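You operate a simulated robot arm through the tools that you are given. There is no shell and no other tool. Be economical: measure what you need, move in short steps, check, and stop when the job is done.

The job below is to be done with a simulated robot arm. You get a single attempt, and the scene is never put back.

Task
Take the white bag from the top of the cream bench and leave it on the tray there.
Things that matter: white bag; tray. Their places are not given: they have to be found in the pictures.

Only the result counts: the job must be done as asked and must still hold three seconds after the hand-in. Knocking over, shifting, dropping, spilling or breaking anything else fails it.

Robot
A 7-joint arm with a two-finger parallel gripper, fixed in place. Base frame: the origin is at the foot of the arm, x ahead of it, y to its left, z up; the work surface is at about z = 0.8. Lengths are in m, angles in degrees, forces in N, time in s.
With the tool pointing down near the work surface it reaches from about 0.24 to 0.68 m from the base axis. Its first joint turns from -66.0 to 66.0 degrees. Payload 2.4 kg.
Tool frame: the origin (TCP) lies between the finger pads and is the grasp point; the fingertips stand 0.03 m ahead of it; z points along the fingers, y is the line along which they close. The gripper opens to 0.094 m. The fingers are 0.028 m wide and 0.01 m thick; the gripper's body (0.05 by 0.096 m) begins 0.055 m behind the TCP.
Orientation is that of the tool frame in the base frame, as a unit quaternion [w, x, y, z]. With the fingers straight down and closing along the base's y, the tool's x points along the base's -x, its y along +y and its z along -z.

Tools
- The arm moves only by the tool arm_command. Its arguments are lists of equal length, an entry for each row: "travel": the shift along the tool's x, y, z in m, a list of three; "twist": the turn about the tool's z in degrees; "fingers": the finger opening in m, from 0 to 0.094. In form: {"travel": [[dx, dy, dz], ...], "twist": [twist, ...], "fingers": [fingers, ...]}. A call has 1 to 20 rows; each row shifts and turns the commanded pose from where the row before left it, along the tool's axes as they then stand. Rows are played at 5 a second. More than 0.05 m and 8.6 degrees between two rows, or a gripper value outside its range, and nothing of the call is played. Where a pose cannot be reached the arm comes as near as it can. A force on the tool above 40 N (or 10 N above the force at the start of the call, whichever is more), or a blocked arm, ends the call early, and 0.2 s more pass. The fingers move at their own pace (about 0.153 m/s each) and stop on an object; they squeeze with about 41 N. The grip force told is the motor's: it shows also when the fingers shut on nothing. Time passes only in rows, and 0.2 s behind the last, so rows that do not move let the fingers close. It gives the time, the measured TCP pose, the force on the tool (base axes), the opening and the grip force at its end, in the units of the frame above (readings bear some noise), and new pictures: "views" is both (left out), scene, wrist or none.
- Cameras (640 x 400 px; columns grow to the right, rows downward): "scene" is fixed at [0.0319, 0.4666, 1.446]; the picture's right is [-0.82, -0.57, 0.00], its down [-0.31, 0.45, -0.84] and it looks along [0.48, -0.69, -0.55] (base axes); focal length 326 px, centre (320, 200). "wrist" rides on the gripper at [-0.037, 0, -0.058] in the tool frame; the picture's right is [0.00, -1.00, 0.00], its down [0.97, 0.00, -0.24] and it looks along [0.24, 0.00, 0.97] (tool axes); focal length 218 px, centre (320, 200).
- probe_pixels(camera, pixels): for up to 12 pixels [column, row] of the newest picture of that camera ("zoom" is the newest enlarged one), the place [x, y, z] in the base frame of the surface seen there, good to about 0.002 m. The clock stands still meanwhile.
- close_up(camera, box): a new picture of the part [left, top, right, bottom] of that camera's present view, enlarged. The clock stands still meanwhile.
- sign_off(): hands the job in; it is judged then, once.

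Keep the steps short. Do not move on a guess: measure, check each grasp and each placing, and mend mistakes. In all there are 60 turns and 120 pictures (those below and enlarged ones count). Leave the gripper open and the arm clear of the work at the hand-in unless told otherwise, and finish with a single line.

The tools are called after "Request:" as name(argument=value, ...) on one line, values as JSON. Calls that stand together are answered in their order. arm_command: Moves the arm, as the interface text tells. Its arguments: {"type":"object","properties":{"travel":{"type":"array","items":{"type":"array","items":{"type":"number"}}},"twist":{"type":"array","items":{"type":"number"}},"fingers":{"type":"array","items":{"type":"number"}},"views":{"type":"string","enum":["both","scene","wrist","none"]}},"required":["travel","twist","fingers"]} The other tools are called the same way: probe_pixels (camera, pixels) gives the place of the surface under pixels of a picture; close_up (camera, box) takes an enlarged picture of a part of a camera's view; sign_off () hands the job in.

At the start:

```text
time: 0.0
position: [0.3813, -0.2235, 1.0658]
ee_rot: [0.0, 0.0, 1.0, 0.0]
force: [-0.6, -0.6, 1.0]
grip_width: 0.0939
finger_force: 0.0
```

scene: 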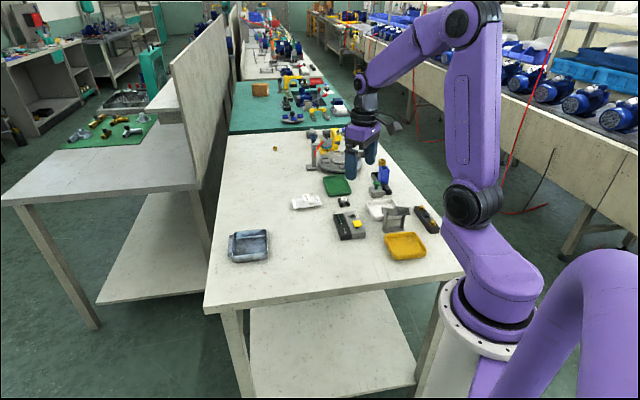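
wrist: 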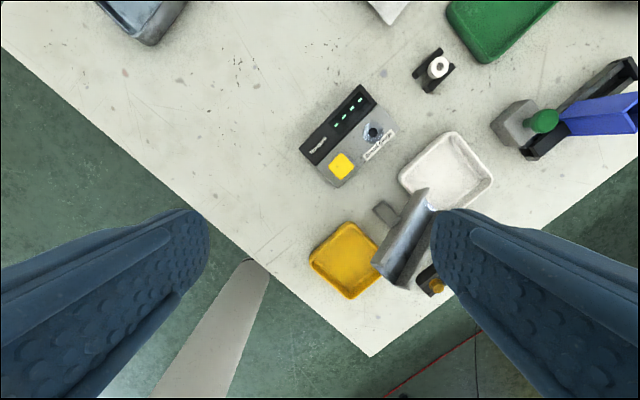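

I see a whitish item near (307,202) and several tray-like items. I'll enlarge the scene to tell them apart.

Request:
close_up(camera="scene", box=[210, 120, 460, 276])

Request:
close_up(camera="scene", box=[280, 160, 360, 210])

```text
2.56 times, centred on (335, 198) of scene
```

zoom: 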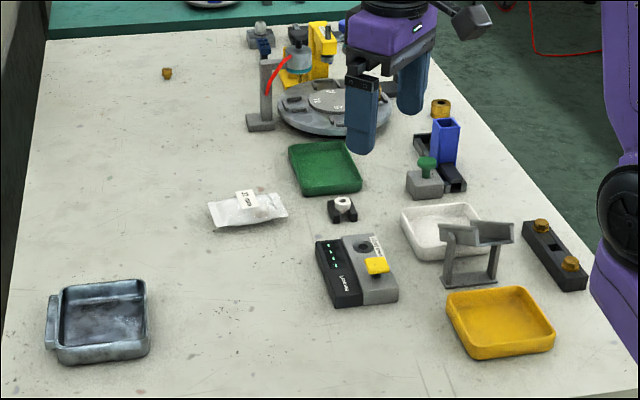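

```text
8.00 times, centred on (320, 185) of scene
```

zoom: 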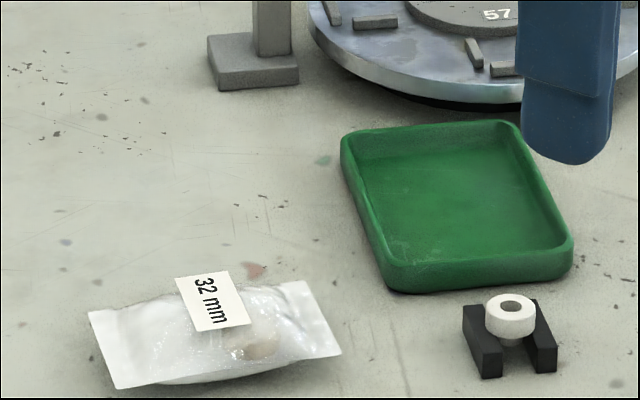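

The bag carries a "32 mm" label. Next I check the metal tray and the coloured dishes for labels, and probe positions.

Request:
close_up(camera="scene", box=[210, 215, 290, 265])

Request:
close_up(camera="scene", box=[330, 180, 458, 260])

Request:
probe_pixels(camera="scene", pixels=[[292, 202], [296, 208], [307, 196], [308, 204], [320, 197], [321, 203], [248, 247], [232, 262], [268, 259], [265, 231], [234, 235], [229, 245]])

```text
8.00 times, centred on (250, 240) of scene
```

zoom: 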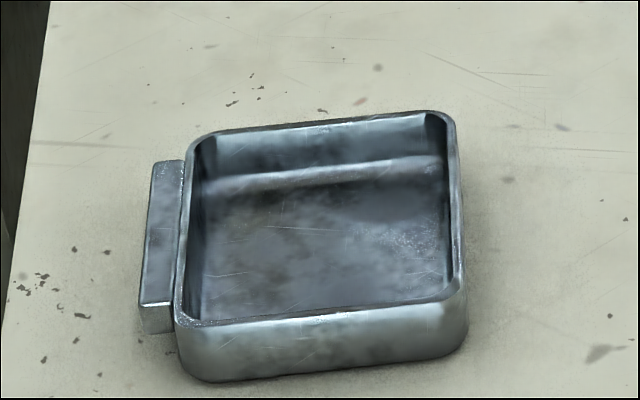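

```text
5.00 times, centred on (394, 220) of scene
```

zoom: 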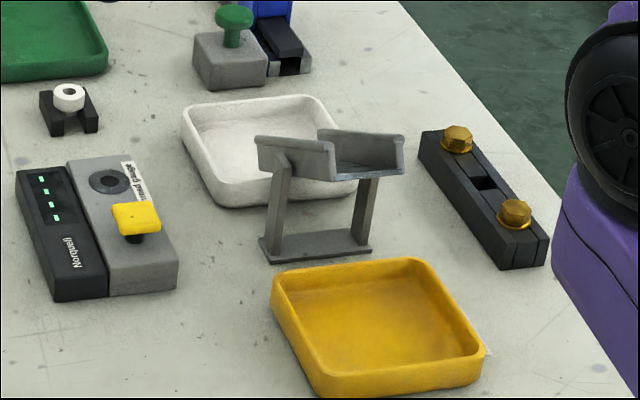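

```text
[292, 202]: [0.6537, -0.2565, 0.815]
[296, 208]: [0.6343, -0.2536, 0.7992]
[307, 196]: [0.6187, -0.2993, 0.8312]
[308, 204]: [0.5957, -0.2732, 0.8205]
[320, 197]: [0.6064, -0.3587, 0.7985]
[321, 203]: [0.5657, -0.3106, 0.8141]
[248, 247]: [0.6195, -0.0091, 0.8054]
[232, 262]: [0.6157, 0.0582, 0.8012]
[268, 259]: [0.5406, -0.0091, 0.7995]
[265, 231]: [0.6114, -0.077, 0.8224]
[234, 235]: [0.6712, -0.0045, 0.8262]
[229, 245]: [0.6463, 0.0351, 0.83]
```

The bag's centre is near (0.606, -0.285), its long axis about 30° off x. The loose metal tray at pixel (248,247) is the tray, near (0.61,-0.01). I move high toward the bag, turning in part.

Request:
arm_command(travel=[[-0.04, -0.0103, 0.01], [-0.04, -0.0103, 0.01], [-0.04, -0.0103, 0.01], [-0.04, -0.0103, 0.01], [-0.04, -0.0103, 0.01], [0, 0, 0], [0, 0, 0]], twist=[0, 0, 0, 0, 0, 0, 0], fingers=[0.094, 0.094, 0.094, 0.094, 0.094, 0.094, 0.094])

```text
time: 1.6
position: [0.5812, -0.2758, 1.0154]
ee_rot: [0.0, 0.0, 1.0, -0.001]
force: [0.3, -0.3, 0.0]
grip_width: 0.0941
finger_force: 0.0
```

scene: 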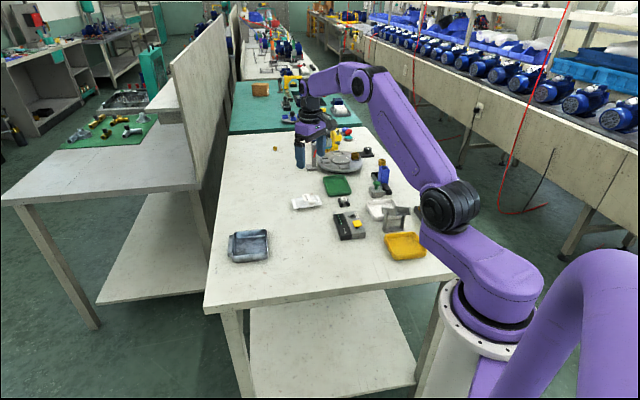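
wrist: 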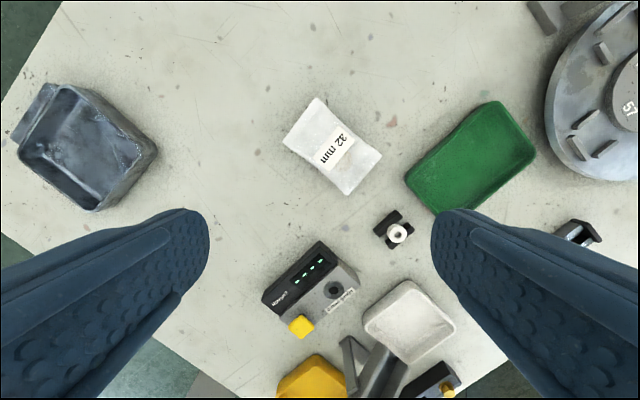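

The bag is clear in the wrist view, with corners near (316,97), (283,140), (349,195), (381,155). I probe it and the tray.

Request:
probe_pixels(camera="wrist", pixels=[[316, 99], [285, 140], [348, 193], [379, 156], [332, 147], [301, 120], [364, 173], [355, 127], [315, 167], [85, 152], [402, 180], [393, 232]])

Request:
probe_pixels(camera="wrist", pixels=[[60, 86], [156, 150], [95, 209], [20, 152], [66, 92], [140, 153], [93, 200], [32, 153], [86, 150], [30, 120], [70, 130], [110, 150]])

Request:
close_up(camera="wrist", box=[268, 85, 396, 205])

```text
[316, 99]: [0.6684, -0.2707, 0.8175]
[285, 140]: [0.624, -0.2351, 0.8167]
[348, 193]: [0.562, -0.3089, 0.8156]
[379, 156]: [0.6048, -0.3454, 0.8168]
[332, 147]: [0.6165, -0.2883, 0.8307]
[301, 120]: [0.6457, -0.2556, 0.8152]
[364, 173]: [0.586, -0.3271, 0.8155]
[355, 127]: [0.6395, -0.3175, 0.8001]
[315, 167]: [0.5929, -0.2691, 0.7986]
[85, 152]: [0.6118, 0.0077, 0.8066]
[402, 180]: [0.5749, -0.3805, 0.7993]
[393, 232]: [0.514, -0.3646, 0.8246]
```

```text
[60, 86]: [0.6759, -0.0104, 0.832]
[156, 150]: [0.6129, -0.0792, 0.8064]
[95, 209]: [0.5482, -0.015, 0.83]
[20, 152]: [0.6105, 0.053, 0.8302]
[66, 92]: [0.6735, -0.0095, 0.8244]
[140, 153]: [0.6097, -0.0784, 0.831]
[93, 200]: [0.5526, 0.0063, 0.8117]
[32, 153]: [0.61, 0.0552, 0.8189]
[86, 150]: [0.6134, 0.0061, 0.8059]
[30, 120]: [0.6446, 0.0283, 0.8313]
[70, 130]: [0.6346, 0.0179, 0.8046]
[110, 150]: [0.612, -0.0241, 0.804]
```

```text
3.33 times, centred on (332, 145) of wrist
```

zoom: 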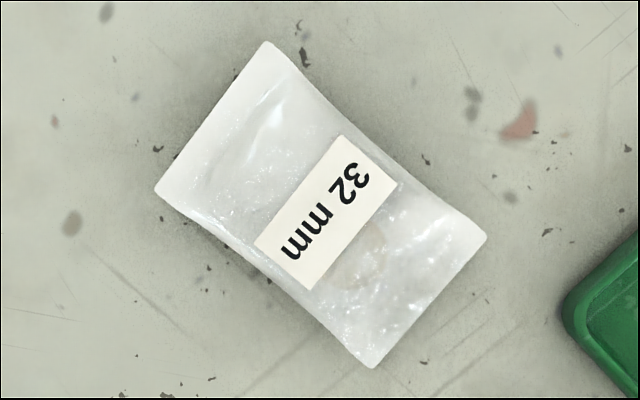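

The bag measures about 0.097 × 0.057 m with its centre at (0.615,-0.290). Its short side runs along (-0.77,0.63), so I need a twist of -50.4°. I go to (0.610,-0.294) and turn while high.

Request:
arm_command(travel=[[-0.029, -0.018, 0.02], [0, 0, 0.01], [0, 0, 0.01], [0, 0, 0.01], [0, 0, 0.01], [0, 0, 0.01], [0, 0, 0.01], [0, 0, 0]], twist=[0, -8.4, -8.4, -8.4, -8.4, -8.4, -8.4, 0], fingers=[0.094, 0.094, 0.094, 0.094, 0.094, 0.094, 0.094, 0.094])

```text
time: 3.4
position: [0.6099, -0.2927, 0.9352]
ee_rot: [0.0, -0.427, 0.904, 0.0]
force: [0.2, -0.3, 0.3]
grip_width: 0.0942
finger_force: 0.0
```

scene: 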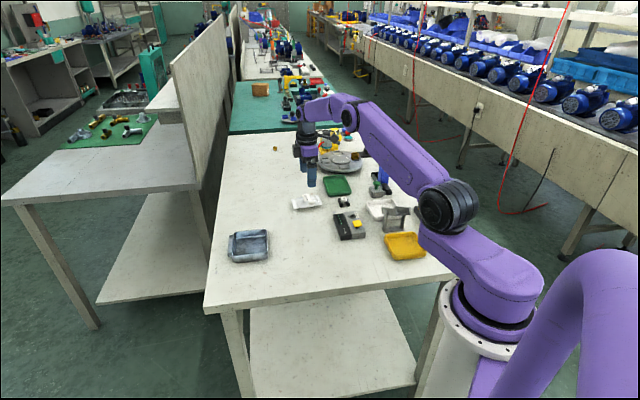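
wrist: 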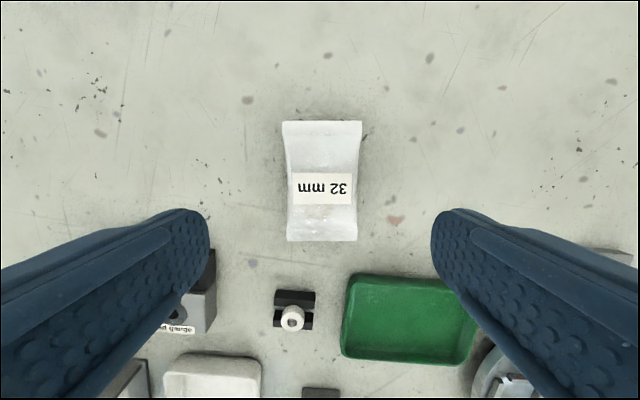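

The bag is aligned with the gripper in the wrist view, upright at (321,180). I descend part way to z≈0.87 and check.

Request:
arm_command(travel=[[0, 0, 0.022], [0, 0, 0.022], [0, 0, 0.022], [0, 0, 0]], twist=[0, 0, 0, 0], fingers=[0.088, 0.088, 0.088, 0.088])

Request:
probe_pixels(camera="wrist", pixels=[[322, 150], [322, 180], [322, 200], [322, 230], [345, 295], [350, 270], [280, 200], [360, 200]])

```text
time: 4.4
position: [0.6091, -0.2945, 0.8684]
ee_rot: [0.0, -0.426, 0.905, 0.0]
force: [0.0, -0.1, 0.1]
grip_width: 0.0882
finger_force: 0.1
```

scene: 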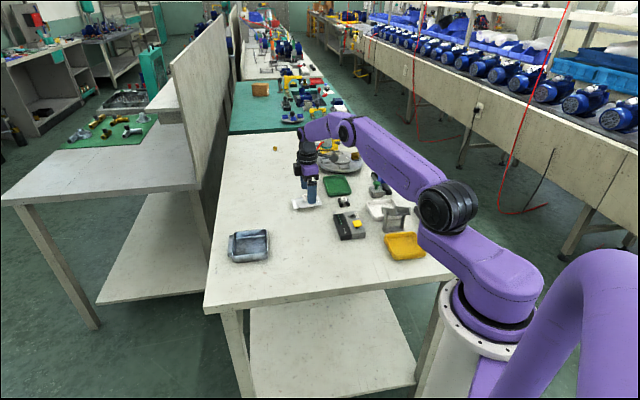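
wrist: 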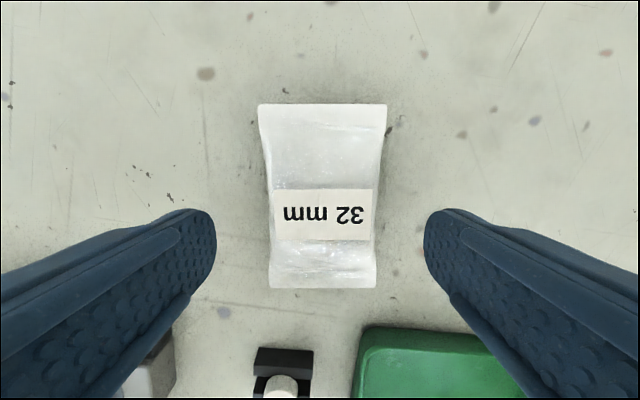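

```text
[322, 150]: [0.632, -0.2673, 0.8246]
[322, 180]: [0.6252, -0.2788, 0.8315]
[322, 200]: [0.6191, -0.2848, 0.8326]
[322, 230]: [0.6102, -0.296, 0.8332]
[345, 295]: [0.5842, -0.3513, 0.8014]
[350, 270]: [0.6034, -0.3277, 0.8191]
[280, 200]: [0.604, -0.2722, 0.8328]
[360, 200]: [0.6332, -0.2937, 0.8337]
```

The gripper straddles the bag's thickest part (z≈0.833), with about 15 mm free on each side. I descend to TCP z≈0.835 and close.

Request:
arm_command(travel=[[0, 0, 0.017], [0, 0, 0.016], [0, 0, 0], [0, 0, 0], [0, 0, 0], [0, 0, 0], [0, 0, 0]], twist=[0, 0, 0, 0, 0, 0, 0], fingers=[0.088, 0.088, 0.088, 0.03, 0.02, 0.02, 0.02])

```text
time: 6.0
position: [0.6102, -0.2939, 0.8351]
ee_rot: [-0.001, -0.426, 0.905, 0.0]
force: [0.3, 0.4, -0.4]
grip_width: 0.0572
finger_force: 41.4
```

scene: 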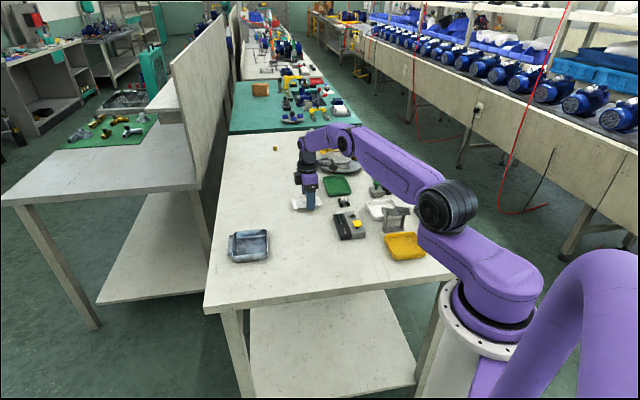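
wrist: 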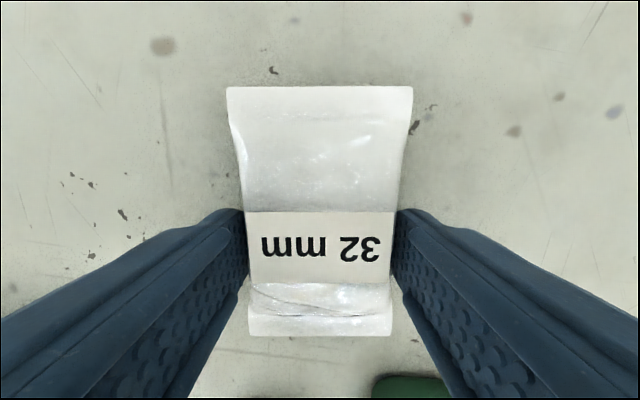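

The fingers stopped at 0.057 m with 41 N, holding the bag across its width. I lift it straight up 0.12 m.

Request:
arm_command(travel=[[0, 0, -0.01], [0, 0, -0.02], [0, 0, -0.03], [0, 0, -0.03], [0, 0, -0.03], [0, 0, 0]], twist=[0, 0, 0, 0, 0, 0], fingers=[0.02, 0.02, 0.02, 0.02, 0.02, 0.02])

```text
time: 7.4
position: [0.6114, -0.2945, 0.9557]
ee_rot: [0.0, -0.426, 0.905, -0.001]
force: [-0.6, 0.3, -0.6]
grip_width: 0.0574
finger_force: 40.7
```

scene: 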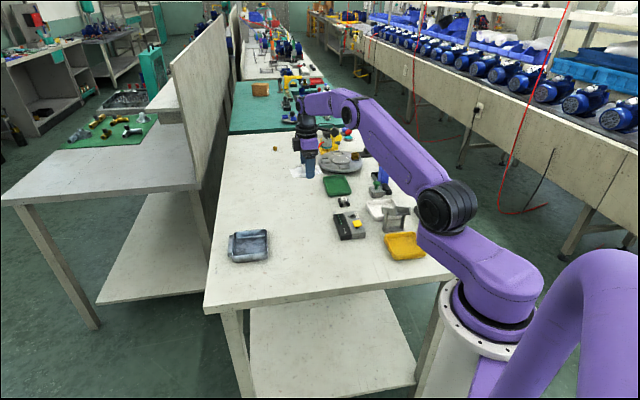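
wrist: 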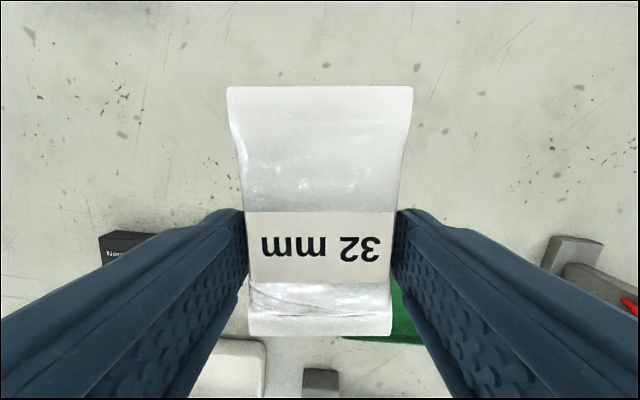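

The bag is held and level. Now I measure the tray's inner and outer rim on an enlarged scene view.

Request:
close_up(camera="scene", box=[210, 215, 290, 265])

Request:
probe_pixels(camera="zoom", pixels=[[198, 140], [440, 115], [460, 290], [182, 318], [320, 126], [458, 205], [325, 317], [185, 230], [210, 305], [435, 285], [215, 195], [325, 250]])

```text
8.00 times, centred on (250, 240) of scene
```

zoom: 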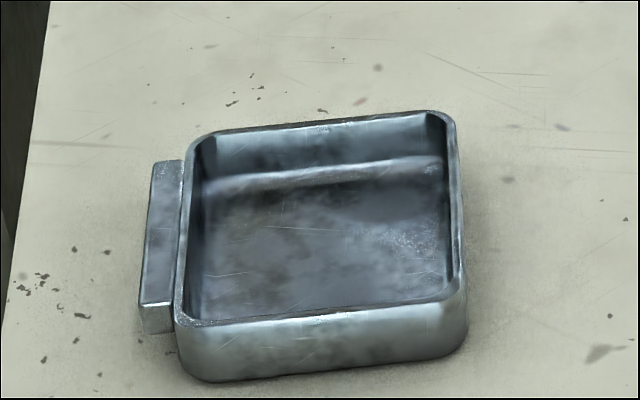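

```text
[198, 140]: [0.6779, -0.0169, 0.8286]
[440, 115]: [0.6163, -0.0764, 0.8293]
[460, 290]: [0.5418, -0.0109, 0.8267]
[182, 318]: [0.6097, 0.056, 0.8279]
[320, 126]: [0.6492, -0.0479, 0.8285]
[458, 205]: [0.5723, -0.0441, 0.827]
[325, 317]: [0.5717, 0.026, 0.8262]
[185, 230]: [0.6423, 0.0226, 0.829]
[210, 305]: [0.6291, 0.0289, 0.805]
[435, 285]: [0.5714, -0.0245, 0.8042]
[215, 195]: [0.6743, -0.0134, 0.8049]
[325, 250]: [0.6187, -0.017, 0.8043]
```

The tray's inner space is about 0.10 × 0.09 m, centred at (0.609,-0.011). Its longer side runs along (0.72,-0.69). The bag fits that way, so I turn +94.2° here first.

Request:
arm_command(travel=[[0, 0, 0], [0, 0, 0], [0, 0, 0], [0, 0, 0], [0, 0, 0], [0, 0, 0], [0, 0, 0], [0, 0, 0], [0, 0, 0], [0, 0, 0], [0, 0, 0], [0, 0, 0], [0, 0, 0]], twist=[8.56, 8.56, 8.56, 8.56, 8.56, 8.56, 8.56, 8.56, 8.56, 8.56, 8.56, 0, 0], fingers=[0.02, 0.02, 0.02, 0.02, 0.02, 0.02, 0.02, 0.02, 0.02, 0.02, 0.02, 0.02, 0.02], views="wrist")

```text
time: 10.2
position: [0.6109, -0.2936, 0.9545]
ee_rot: [0.0, 0.373, 0.928, 0.001]
force: [-0.1, -0.4, -1.0]
grip_width: 0.057
finger_force: 40.9
```

wrist: 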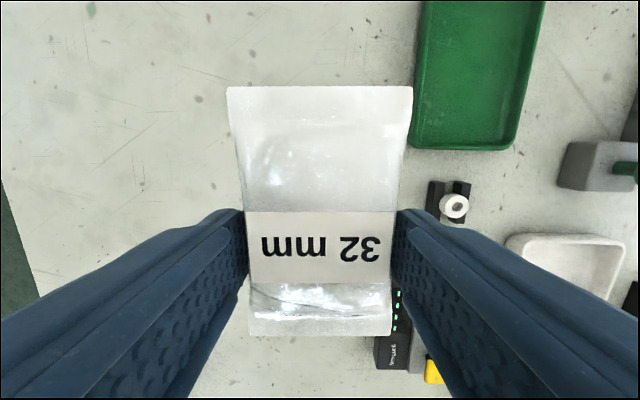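

The turn is right at 43.8° and the bag is still firm. I carry it to above the tray at (0.604,-0.0065).

Request:
arm_command(travel=[[0.0255, 0.0253, 0], [0.0255, 0.0253, 0], [0.0255, 0.0253, 0], [0.0255, 0.0253, 0], [0.0255, 0.0253, 0], [0.0255, 0.0253, 0], [0.0255, 0.0253, 0], [0.0255, 0.0253, 0], [0, 0, 0], [0, 0, 0]], twist=[0, 0, 0, 0, 0, 0, 0, 0, 0, 0], fingers=[0.02, 0.02, 0.02, 0.02, 0.02, 0.02, 0.02, 0.02, 0.02, 0.02])

Request:
close_up(camera="scene", box=[190, 175, 318, 275])

```text
time: 12.4
position: [0.6038, -0.0065, 0.9561]
ee_rot: [0.0, 0.373, 0.928, 0.0]
force: [-0.1, -0.6, 0.1]
grip_width: 0.0573
finger_force: 40.9
```

scene: 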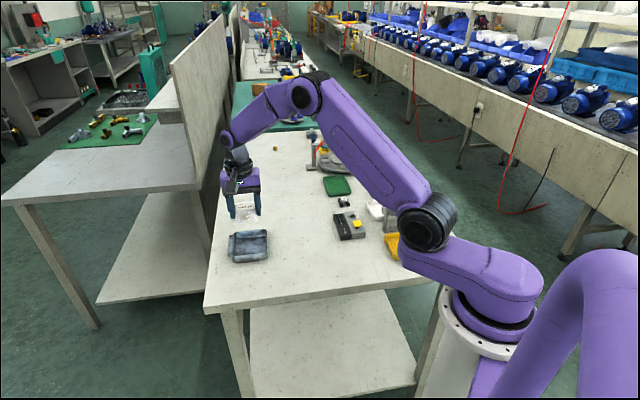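
wrist: 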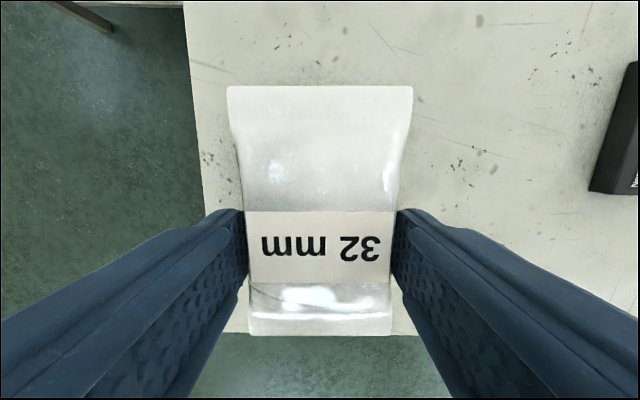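

```text
4.00 times, centred on (254, 225) of scene
```

zoom: 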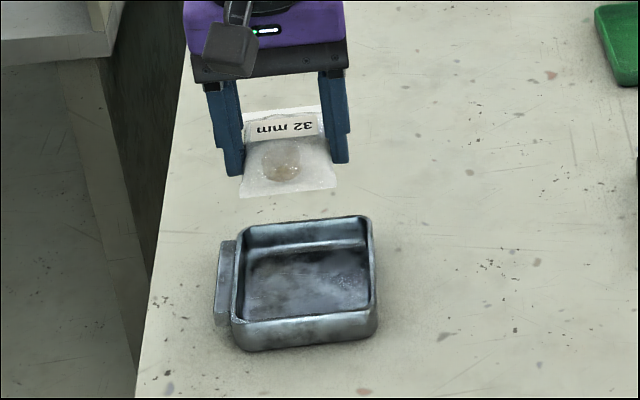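

The bag's sides run parallel to the tray's. I lower to TCP 0.872, which keeps the bag bottom about 6 mm above the rim, and look.

Request:
arm_command(travel=[[0, 0, 0.021], [0, 0, 0.021], [0, 0, 0.021], [0, 0, 0.021], [0, 0, 0], [0, 0, 0]], twist=[0, 0, 0, 0, 0, 0], fingers=[0.02, 0.02, 0.02, 0.02, 0.02, 0.02], views="wrist")

Request:
close_up(camera="scene", box=[210, 215, 290, 265])

Request:
close_up(camera="wrist", box=[160, 40, 480, 400])

```text
time: 13.8
position: [0.6034, -0.0061, 0.8719]
ee_rot: [0.0, 0.374, 0.928, 0.0]
force: [0.0, -0.6, -1.1]
grip_width: 0.0572
finger_force: 40.5
```

wrist: 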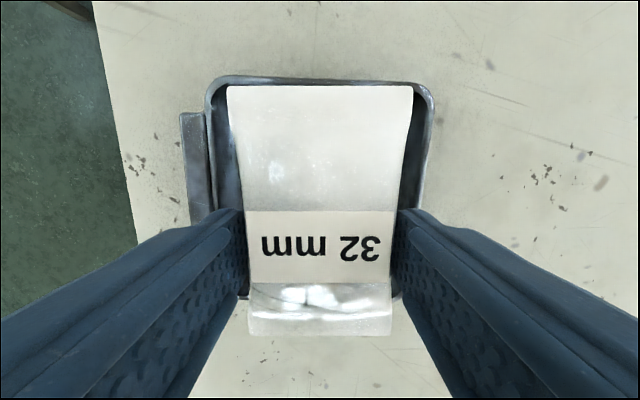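

```text
8.00 times, centred on (250, 240) of scene
```

zoom: 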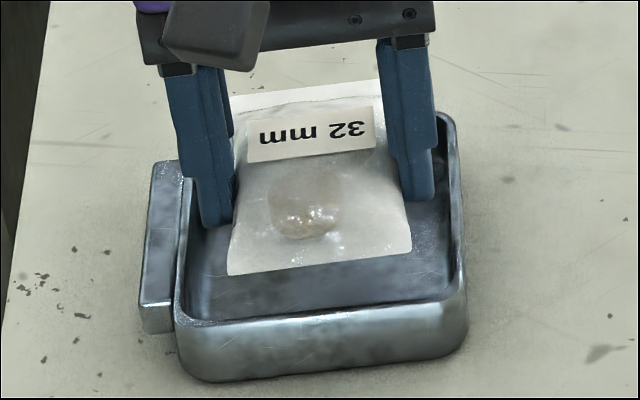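

```text
1.11 times, centred on (320, 220) of wrist
```

zoom: 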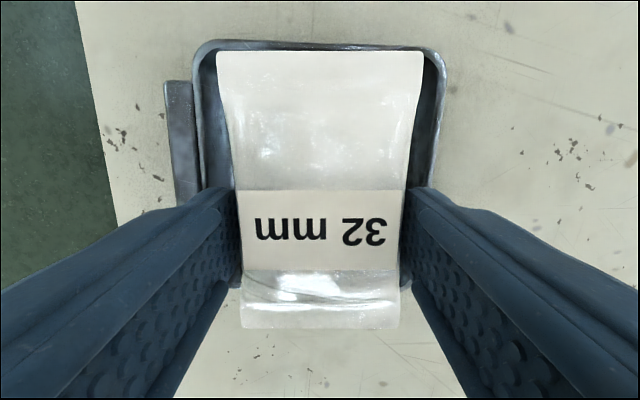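

The alignment looks good, with the tray rim turned about 1–2° from the bag. I probe the bag ends and rim lines for a fine correction.

Request:
probe_pixels(camera="wrist", pixels=[[235, 79], [405, 83], [320, 81], [320, 90], [235, 90], [405, 90], [255, 330], [385, 330], [320, 331], [209, 150], [427, 150], [209, 190]])

Request:
close_up(camera="scene", box=[210, 215, 290, 265])

Request:
probe_pixels(camera="zoom", pixels=[[230, 270], [410, 248], [320, 260], [230, 321], [325, 317], [410, 306], [230, 328], [410, 312], [325, 310], [460, 205], [184, 230], [458, 240]])

```text
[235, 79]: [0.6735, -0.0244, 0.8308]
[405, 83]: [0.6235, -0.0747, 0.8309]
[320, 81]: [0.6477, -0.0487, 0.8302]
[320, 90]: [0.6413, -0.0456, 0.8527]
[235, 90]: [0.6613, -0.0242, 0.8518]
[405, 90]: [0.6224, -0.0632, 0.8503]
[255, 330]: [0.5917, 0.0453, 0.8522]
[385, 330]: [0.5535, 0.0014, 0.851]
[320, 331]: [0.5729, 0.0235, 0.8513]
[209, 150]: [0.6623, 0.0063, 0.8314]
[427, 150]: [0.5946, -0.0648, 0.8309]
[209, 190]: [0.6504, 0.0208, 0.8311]
```

```text
8.00 times, centred on (250, 240) of scene
```

zoom: 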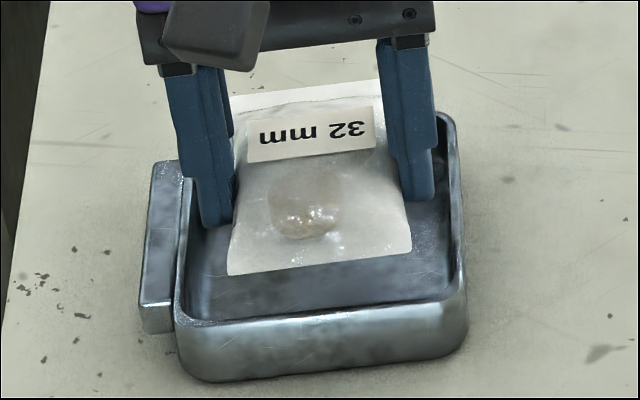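

```text
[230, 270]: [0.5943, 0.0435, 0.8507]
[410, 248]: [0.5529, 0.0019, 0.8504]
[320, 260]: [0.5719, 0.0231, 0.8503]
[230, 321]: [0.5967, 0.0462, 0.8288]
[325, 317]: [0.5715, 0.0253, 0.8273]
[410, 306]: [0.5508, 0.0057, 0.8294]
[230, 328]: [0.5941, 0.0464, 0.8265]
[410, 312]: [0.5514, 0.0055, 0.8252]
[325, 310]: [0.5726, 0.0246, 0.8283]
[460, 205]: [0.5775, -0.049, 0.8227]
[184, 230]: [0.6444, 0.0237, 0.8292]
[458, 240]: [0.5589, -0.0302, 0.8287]
```

The bag needs about +2 mm along tool -x and +1.5° twist to be centred in the tray. I apply that and lower slowly to 0.852, watching the force.

Request:
arm_command(travel=[[-0.002, 0, 0], [0, 0, 0], [0, 0, 0.005], [0, 0, 0.005], [0, 0, 0.005], [0, 0, 0.005], [0, 0, 0]], twist=[1.5, 0, 0, 0, 0, 0, 0], fingers=[0.02, 0.02, 0.02, 0.02, 0.02, 0.02, 0.02], views="wrist")

Request:
close_up(camera="scene", box=[210, 215, 290, 265])

```text
time: 15.4
position: [0.603, -0.0078, 0.8523]
ee_rot: [0.0, 0.386, 0.923, 0.0]
force: [0.4, -0.4, -2.5]
grip_width: 0.0573
finger_force: 41.1
```

wrist: 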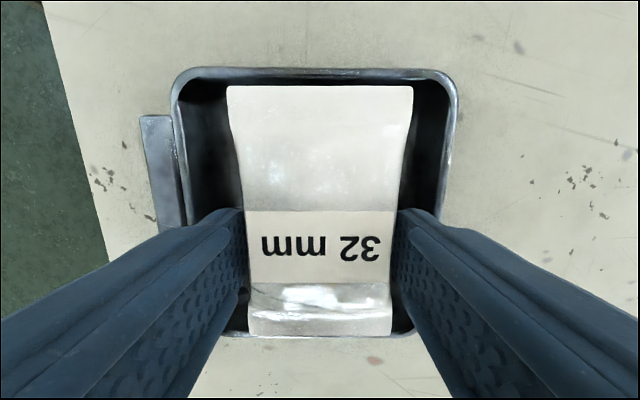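

```text
8.00 times, centred on (250, 240) of scene
```

zoom: 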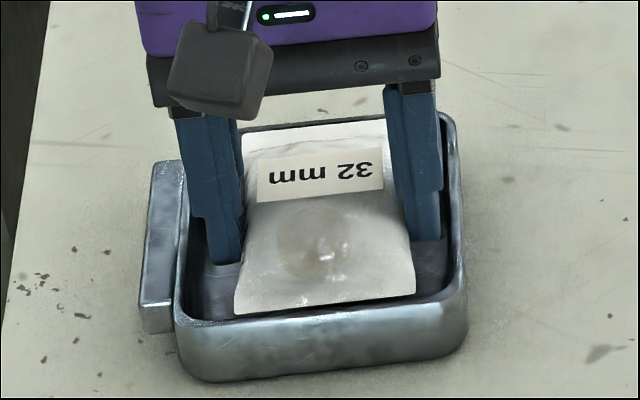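

The bag is at rim height with no contact yet. I enlarge the near end, as it looks close to the rim.

Request:
close_up(camera="wrist", box=[220, 290, 420, 350])

Request:
probe_pixels(camera="wrist", pixels=[[320, 70], [320, 74], [320, 78], [320, 82], [320, 89], [320, 332], [320, 335], [320, 338], [240, 334], [400, 334], [240, 330], [400, 330]])

```text
3.20 times, centred on (320, 320) of wrist
```

zoom: 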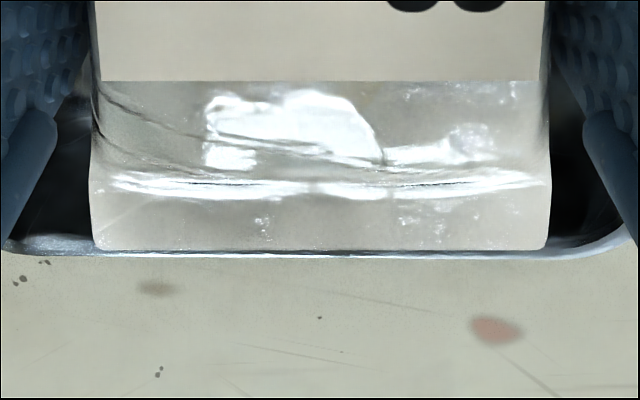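

```text
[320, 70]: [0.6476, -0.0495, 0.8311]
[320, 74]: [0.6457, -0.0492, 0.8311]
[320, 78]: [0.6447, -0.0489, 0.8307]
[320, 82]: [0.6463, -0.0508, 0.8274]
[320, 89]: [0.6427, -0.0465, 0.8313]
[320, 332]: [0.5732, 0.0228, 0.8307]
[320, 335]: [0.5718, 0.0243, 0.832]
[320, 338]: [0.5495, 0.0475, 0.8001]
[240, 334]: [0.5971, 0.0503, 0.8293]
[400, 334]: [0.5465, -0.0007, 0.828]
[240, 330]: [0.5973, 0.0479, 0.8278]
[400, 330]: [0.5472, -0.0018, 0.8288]
```

The near end overlaps the rim by about 2 mm, and the far end has about 2.7 mm of free space. I shift 2.3 mm toward the far side and lower 4 mm gently.

Request:
arm_command(travel=[[-0.0023, 0, 0], [0, 0, 0], [0, 0, 0.002], [0, 0, 0.002], [0, 0, 0]], twist=[0, 0, 0, 0, 0], fingers=[0.02, 0.02, 0.02, 0.02, 0.02], views="wrist")

Request:
close_up(camera="wrist", box=[220, 290, 420, 350])

Request:
close_up(camera="wrist", box=[160, 50, 480, 150])

```text
time: 16.6
position: [0.6055, -0.0104, 0.8489]
ee_rot: [0.0, 0.385, 0.923, 0.0]
force: [-0.1, -0.5, -1.1]
grip_width: 0.0571
finger_force: 41.1
```

wrist: 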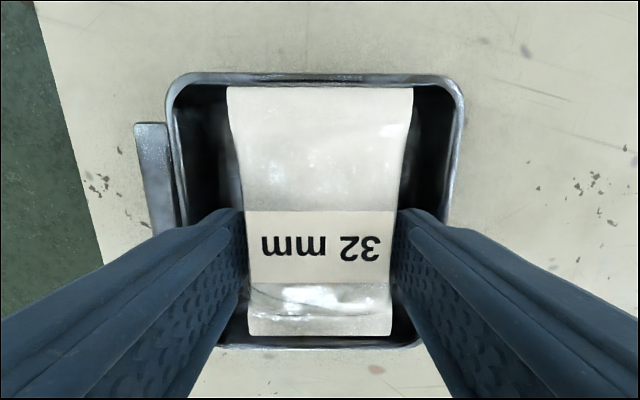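

```text
3.20 times, centred on (320, 320) of wrist
```

zoom: 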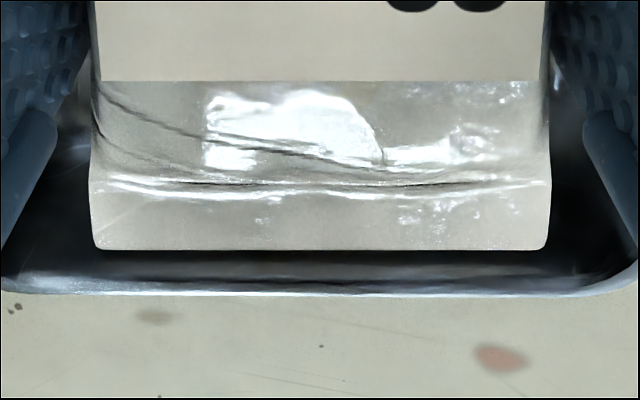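

```text
2.00 times, centred on (320, 100) of wrist
```

zoom: 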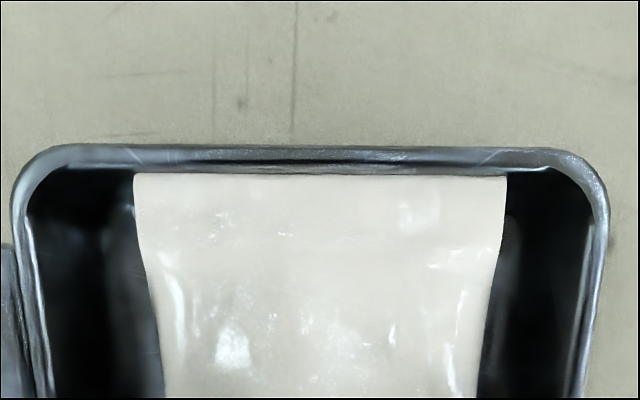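

It now fits, with clear space at the near end and a slim gap at the far end. I shift back 0.8 mm and lower on to the floor in small steps.

Request:
arm_command(travel=[[0.0008, 0, 0], [0, 0, 0.002], [0, 0, 0.002], [0, 0, 0.002], [0, 0, 0.0015], [0, 0, 0]], twist=[0, 0, 0, 0, 0, 0], fingers=[0.02, 0.02, 0.02, 0.02, 0.02, 0.02], views="wrist")

Request:
close_up(camera="scene", box=[210, 215, 290, 265])

```text
time: 18.0
position: [0.6059, -0.0088, 0.8415]
ee_rot: [0.0, 0.385, 0.923, 0.0]
force: [-2.2, 0.4, 7.5]
grip_width: 0.0573
finger_force: 40.6
```

wrist: 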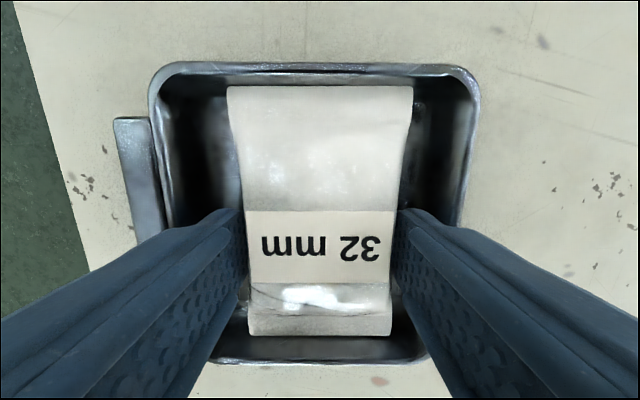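

```text
8.00 times, centred on (250, 240) of scene
```

zoom: 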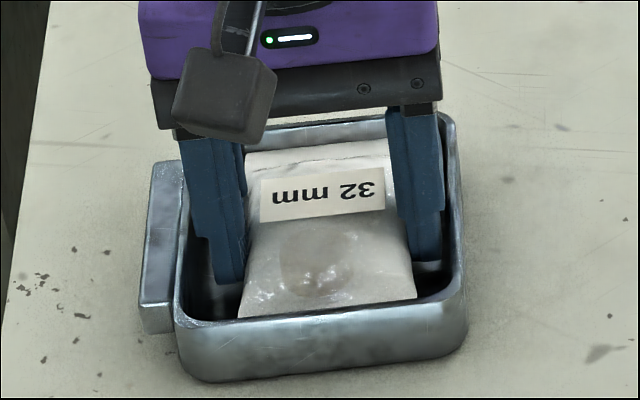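

The upward force of 7.5 N shows the bag resting on the tray floor. I open only to 0.064 to keep clear of the walls, then rise.

Request:
arm_command(travel=[[0, 0, 0], [0, 0, 0], [0, 0, 0], [0, 0, -0.005], [0, 0, -0.01], [0, 0, -0.015], [0, 0, -0.02], [0, 0, -0.03], [0, 0, -0.03], [0, 0, -0.03], [0, 0, 0]], twist=[0, 0, 0, 0, 0, 0, 0, 0, 0, 0, 0], fingers=[0.061, 0.064, 0.064, 0.064, 0.064, 0.064, 0.064, 0.064, 0.09, 0.09, 0.09])

Request:
close_up(camera="scene", box=[210, 215, 290, 265])

```text
time: 20.4
position: [0.6055, -0.0093, 0.9807]
ee_rot: [0.0, 0.385, 0.923, 0.0]
force: [-0.3, 0.6, 1.3]
grip_width: 0.09
finger_force: 0.1
```

scene: 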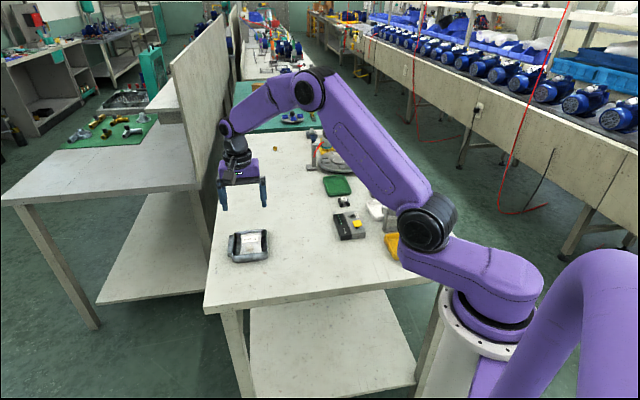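
wrist: 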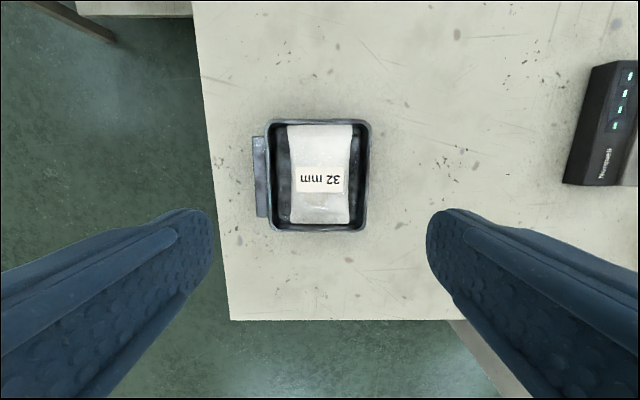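

```text
8.00 times, centred on (250, 240) of scene
```

zoom: 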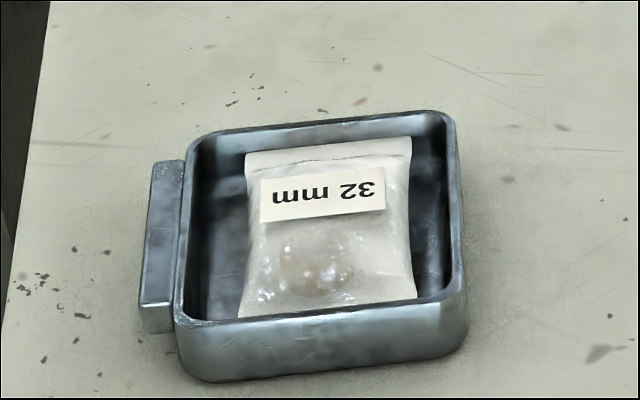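

The bag lies flat inside the tray, the tray has not moved, and the gripper is open and clear at z 0.98. I hand in.

Request:
sign_off()

```text
The job is handed in.
```

The white bag lies flat in the metal tray on the cream bench; the tray has not moved, and the gripper is open and clear.
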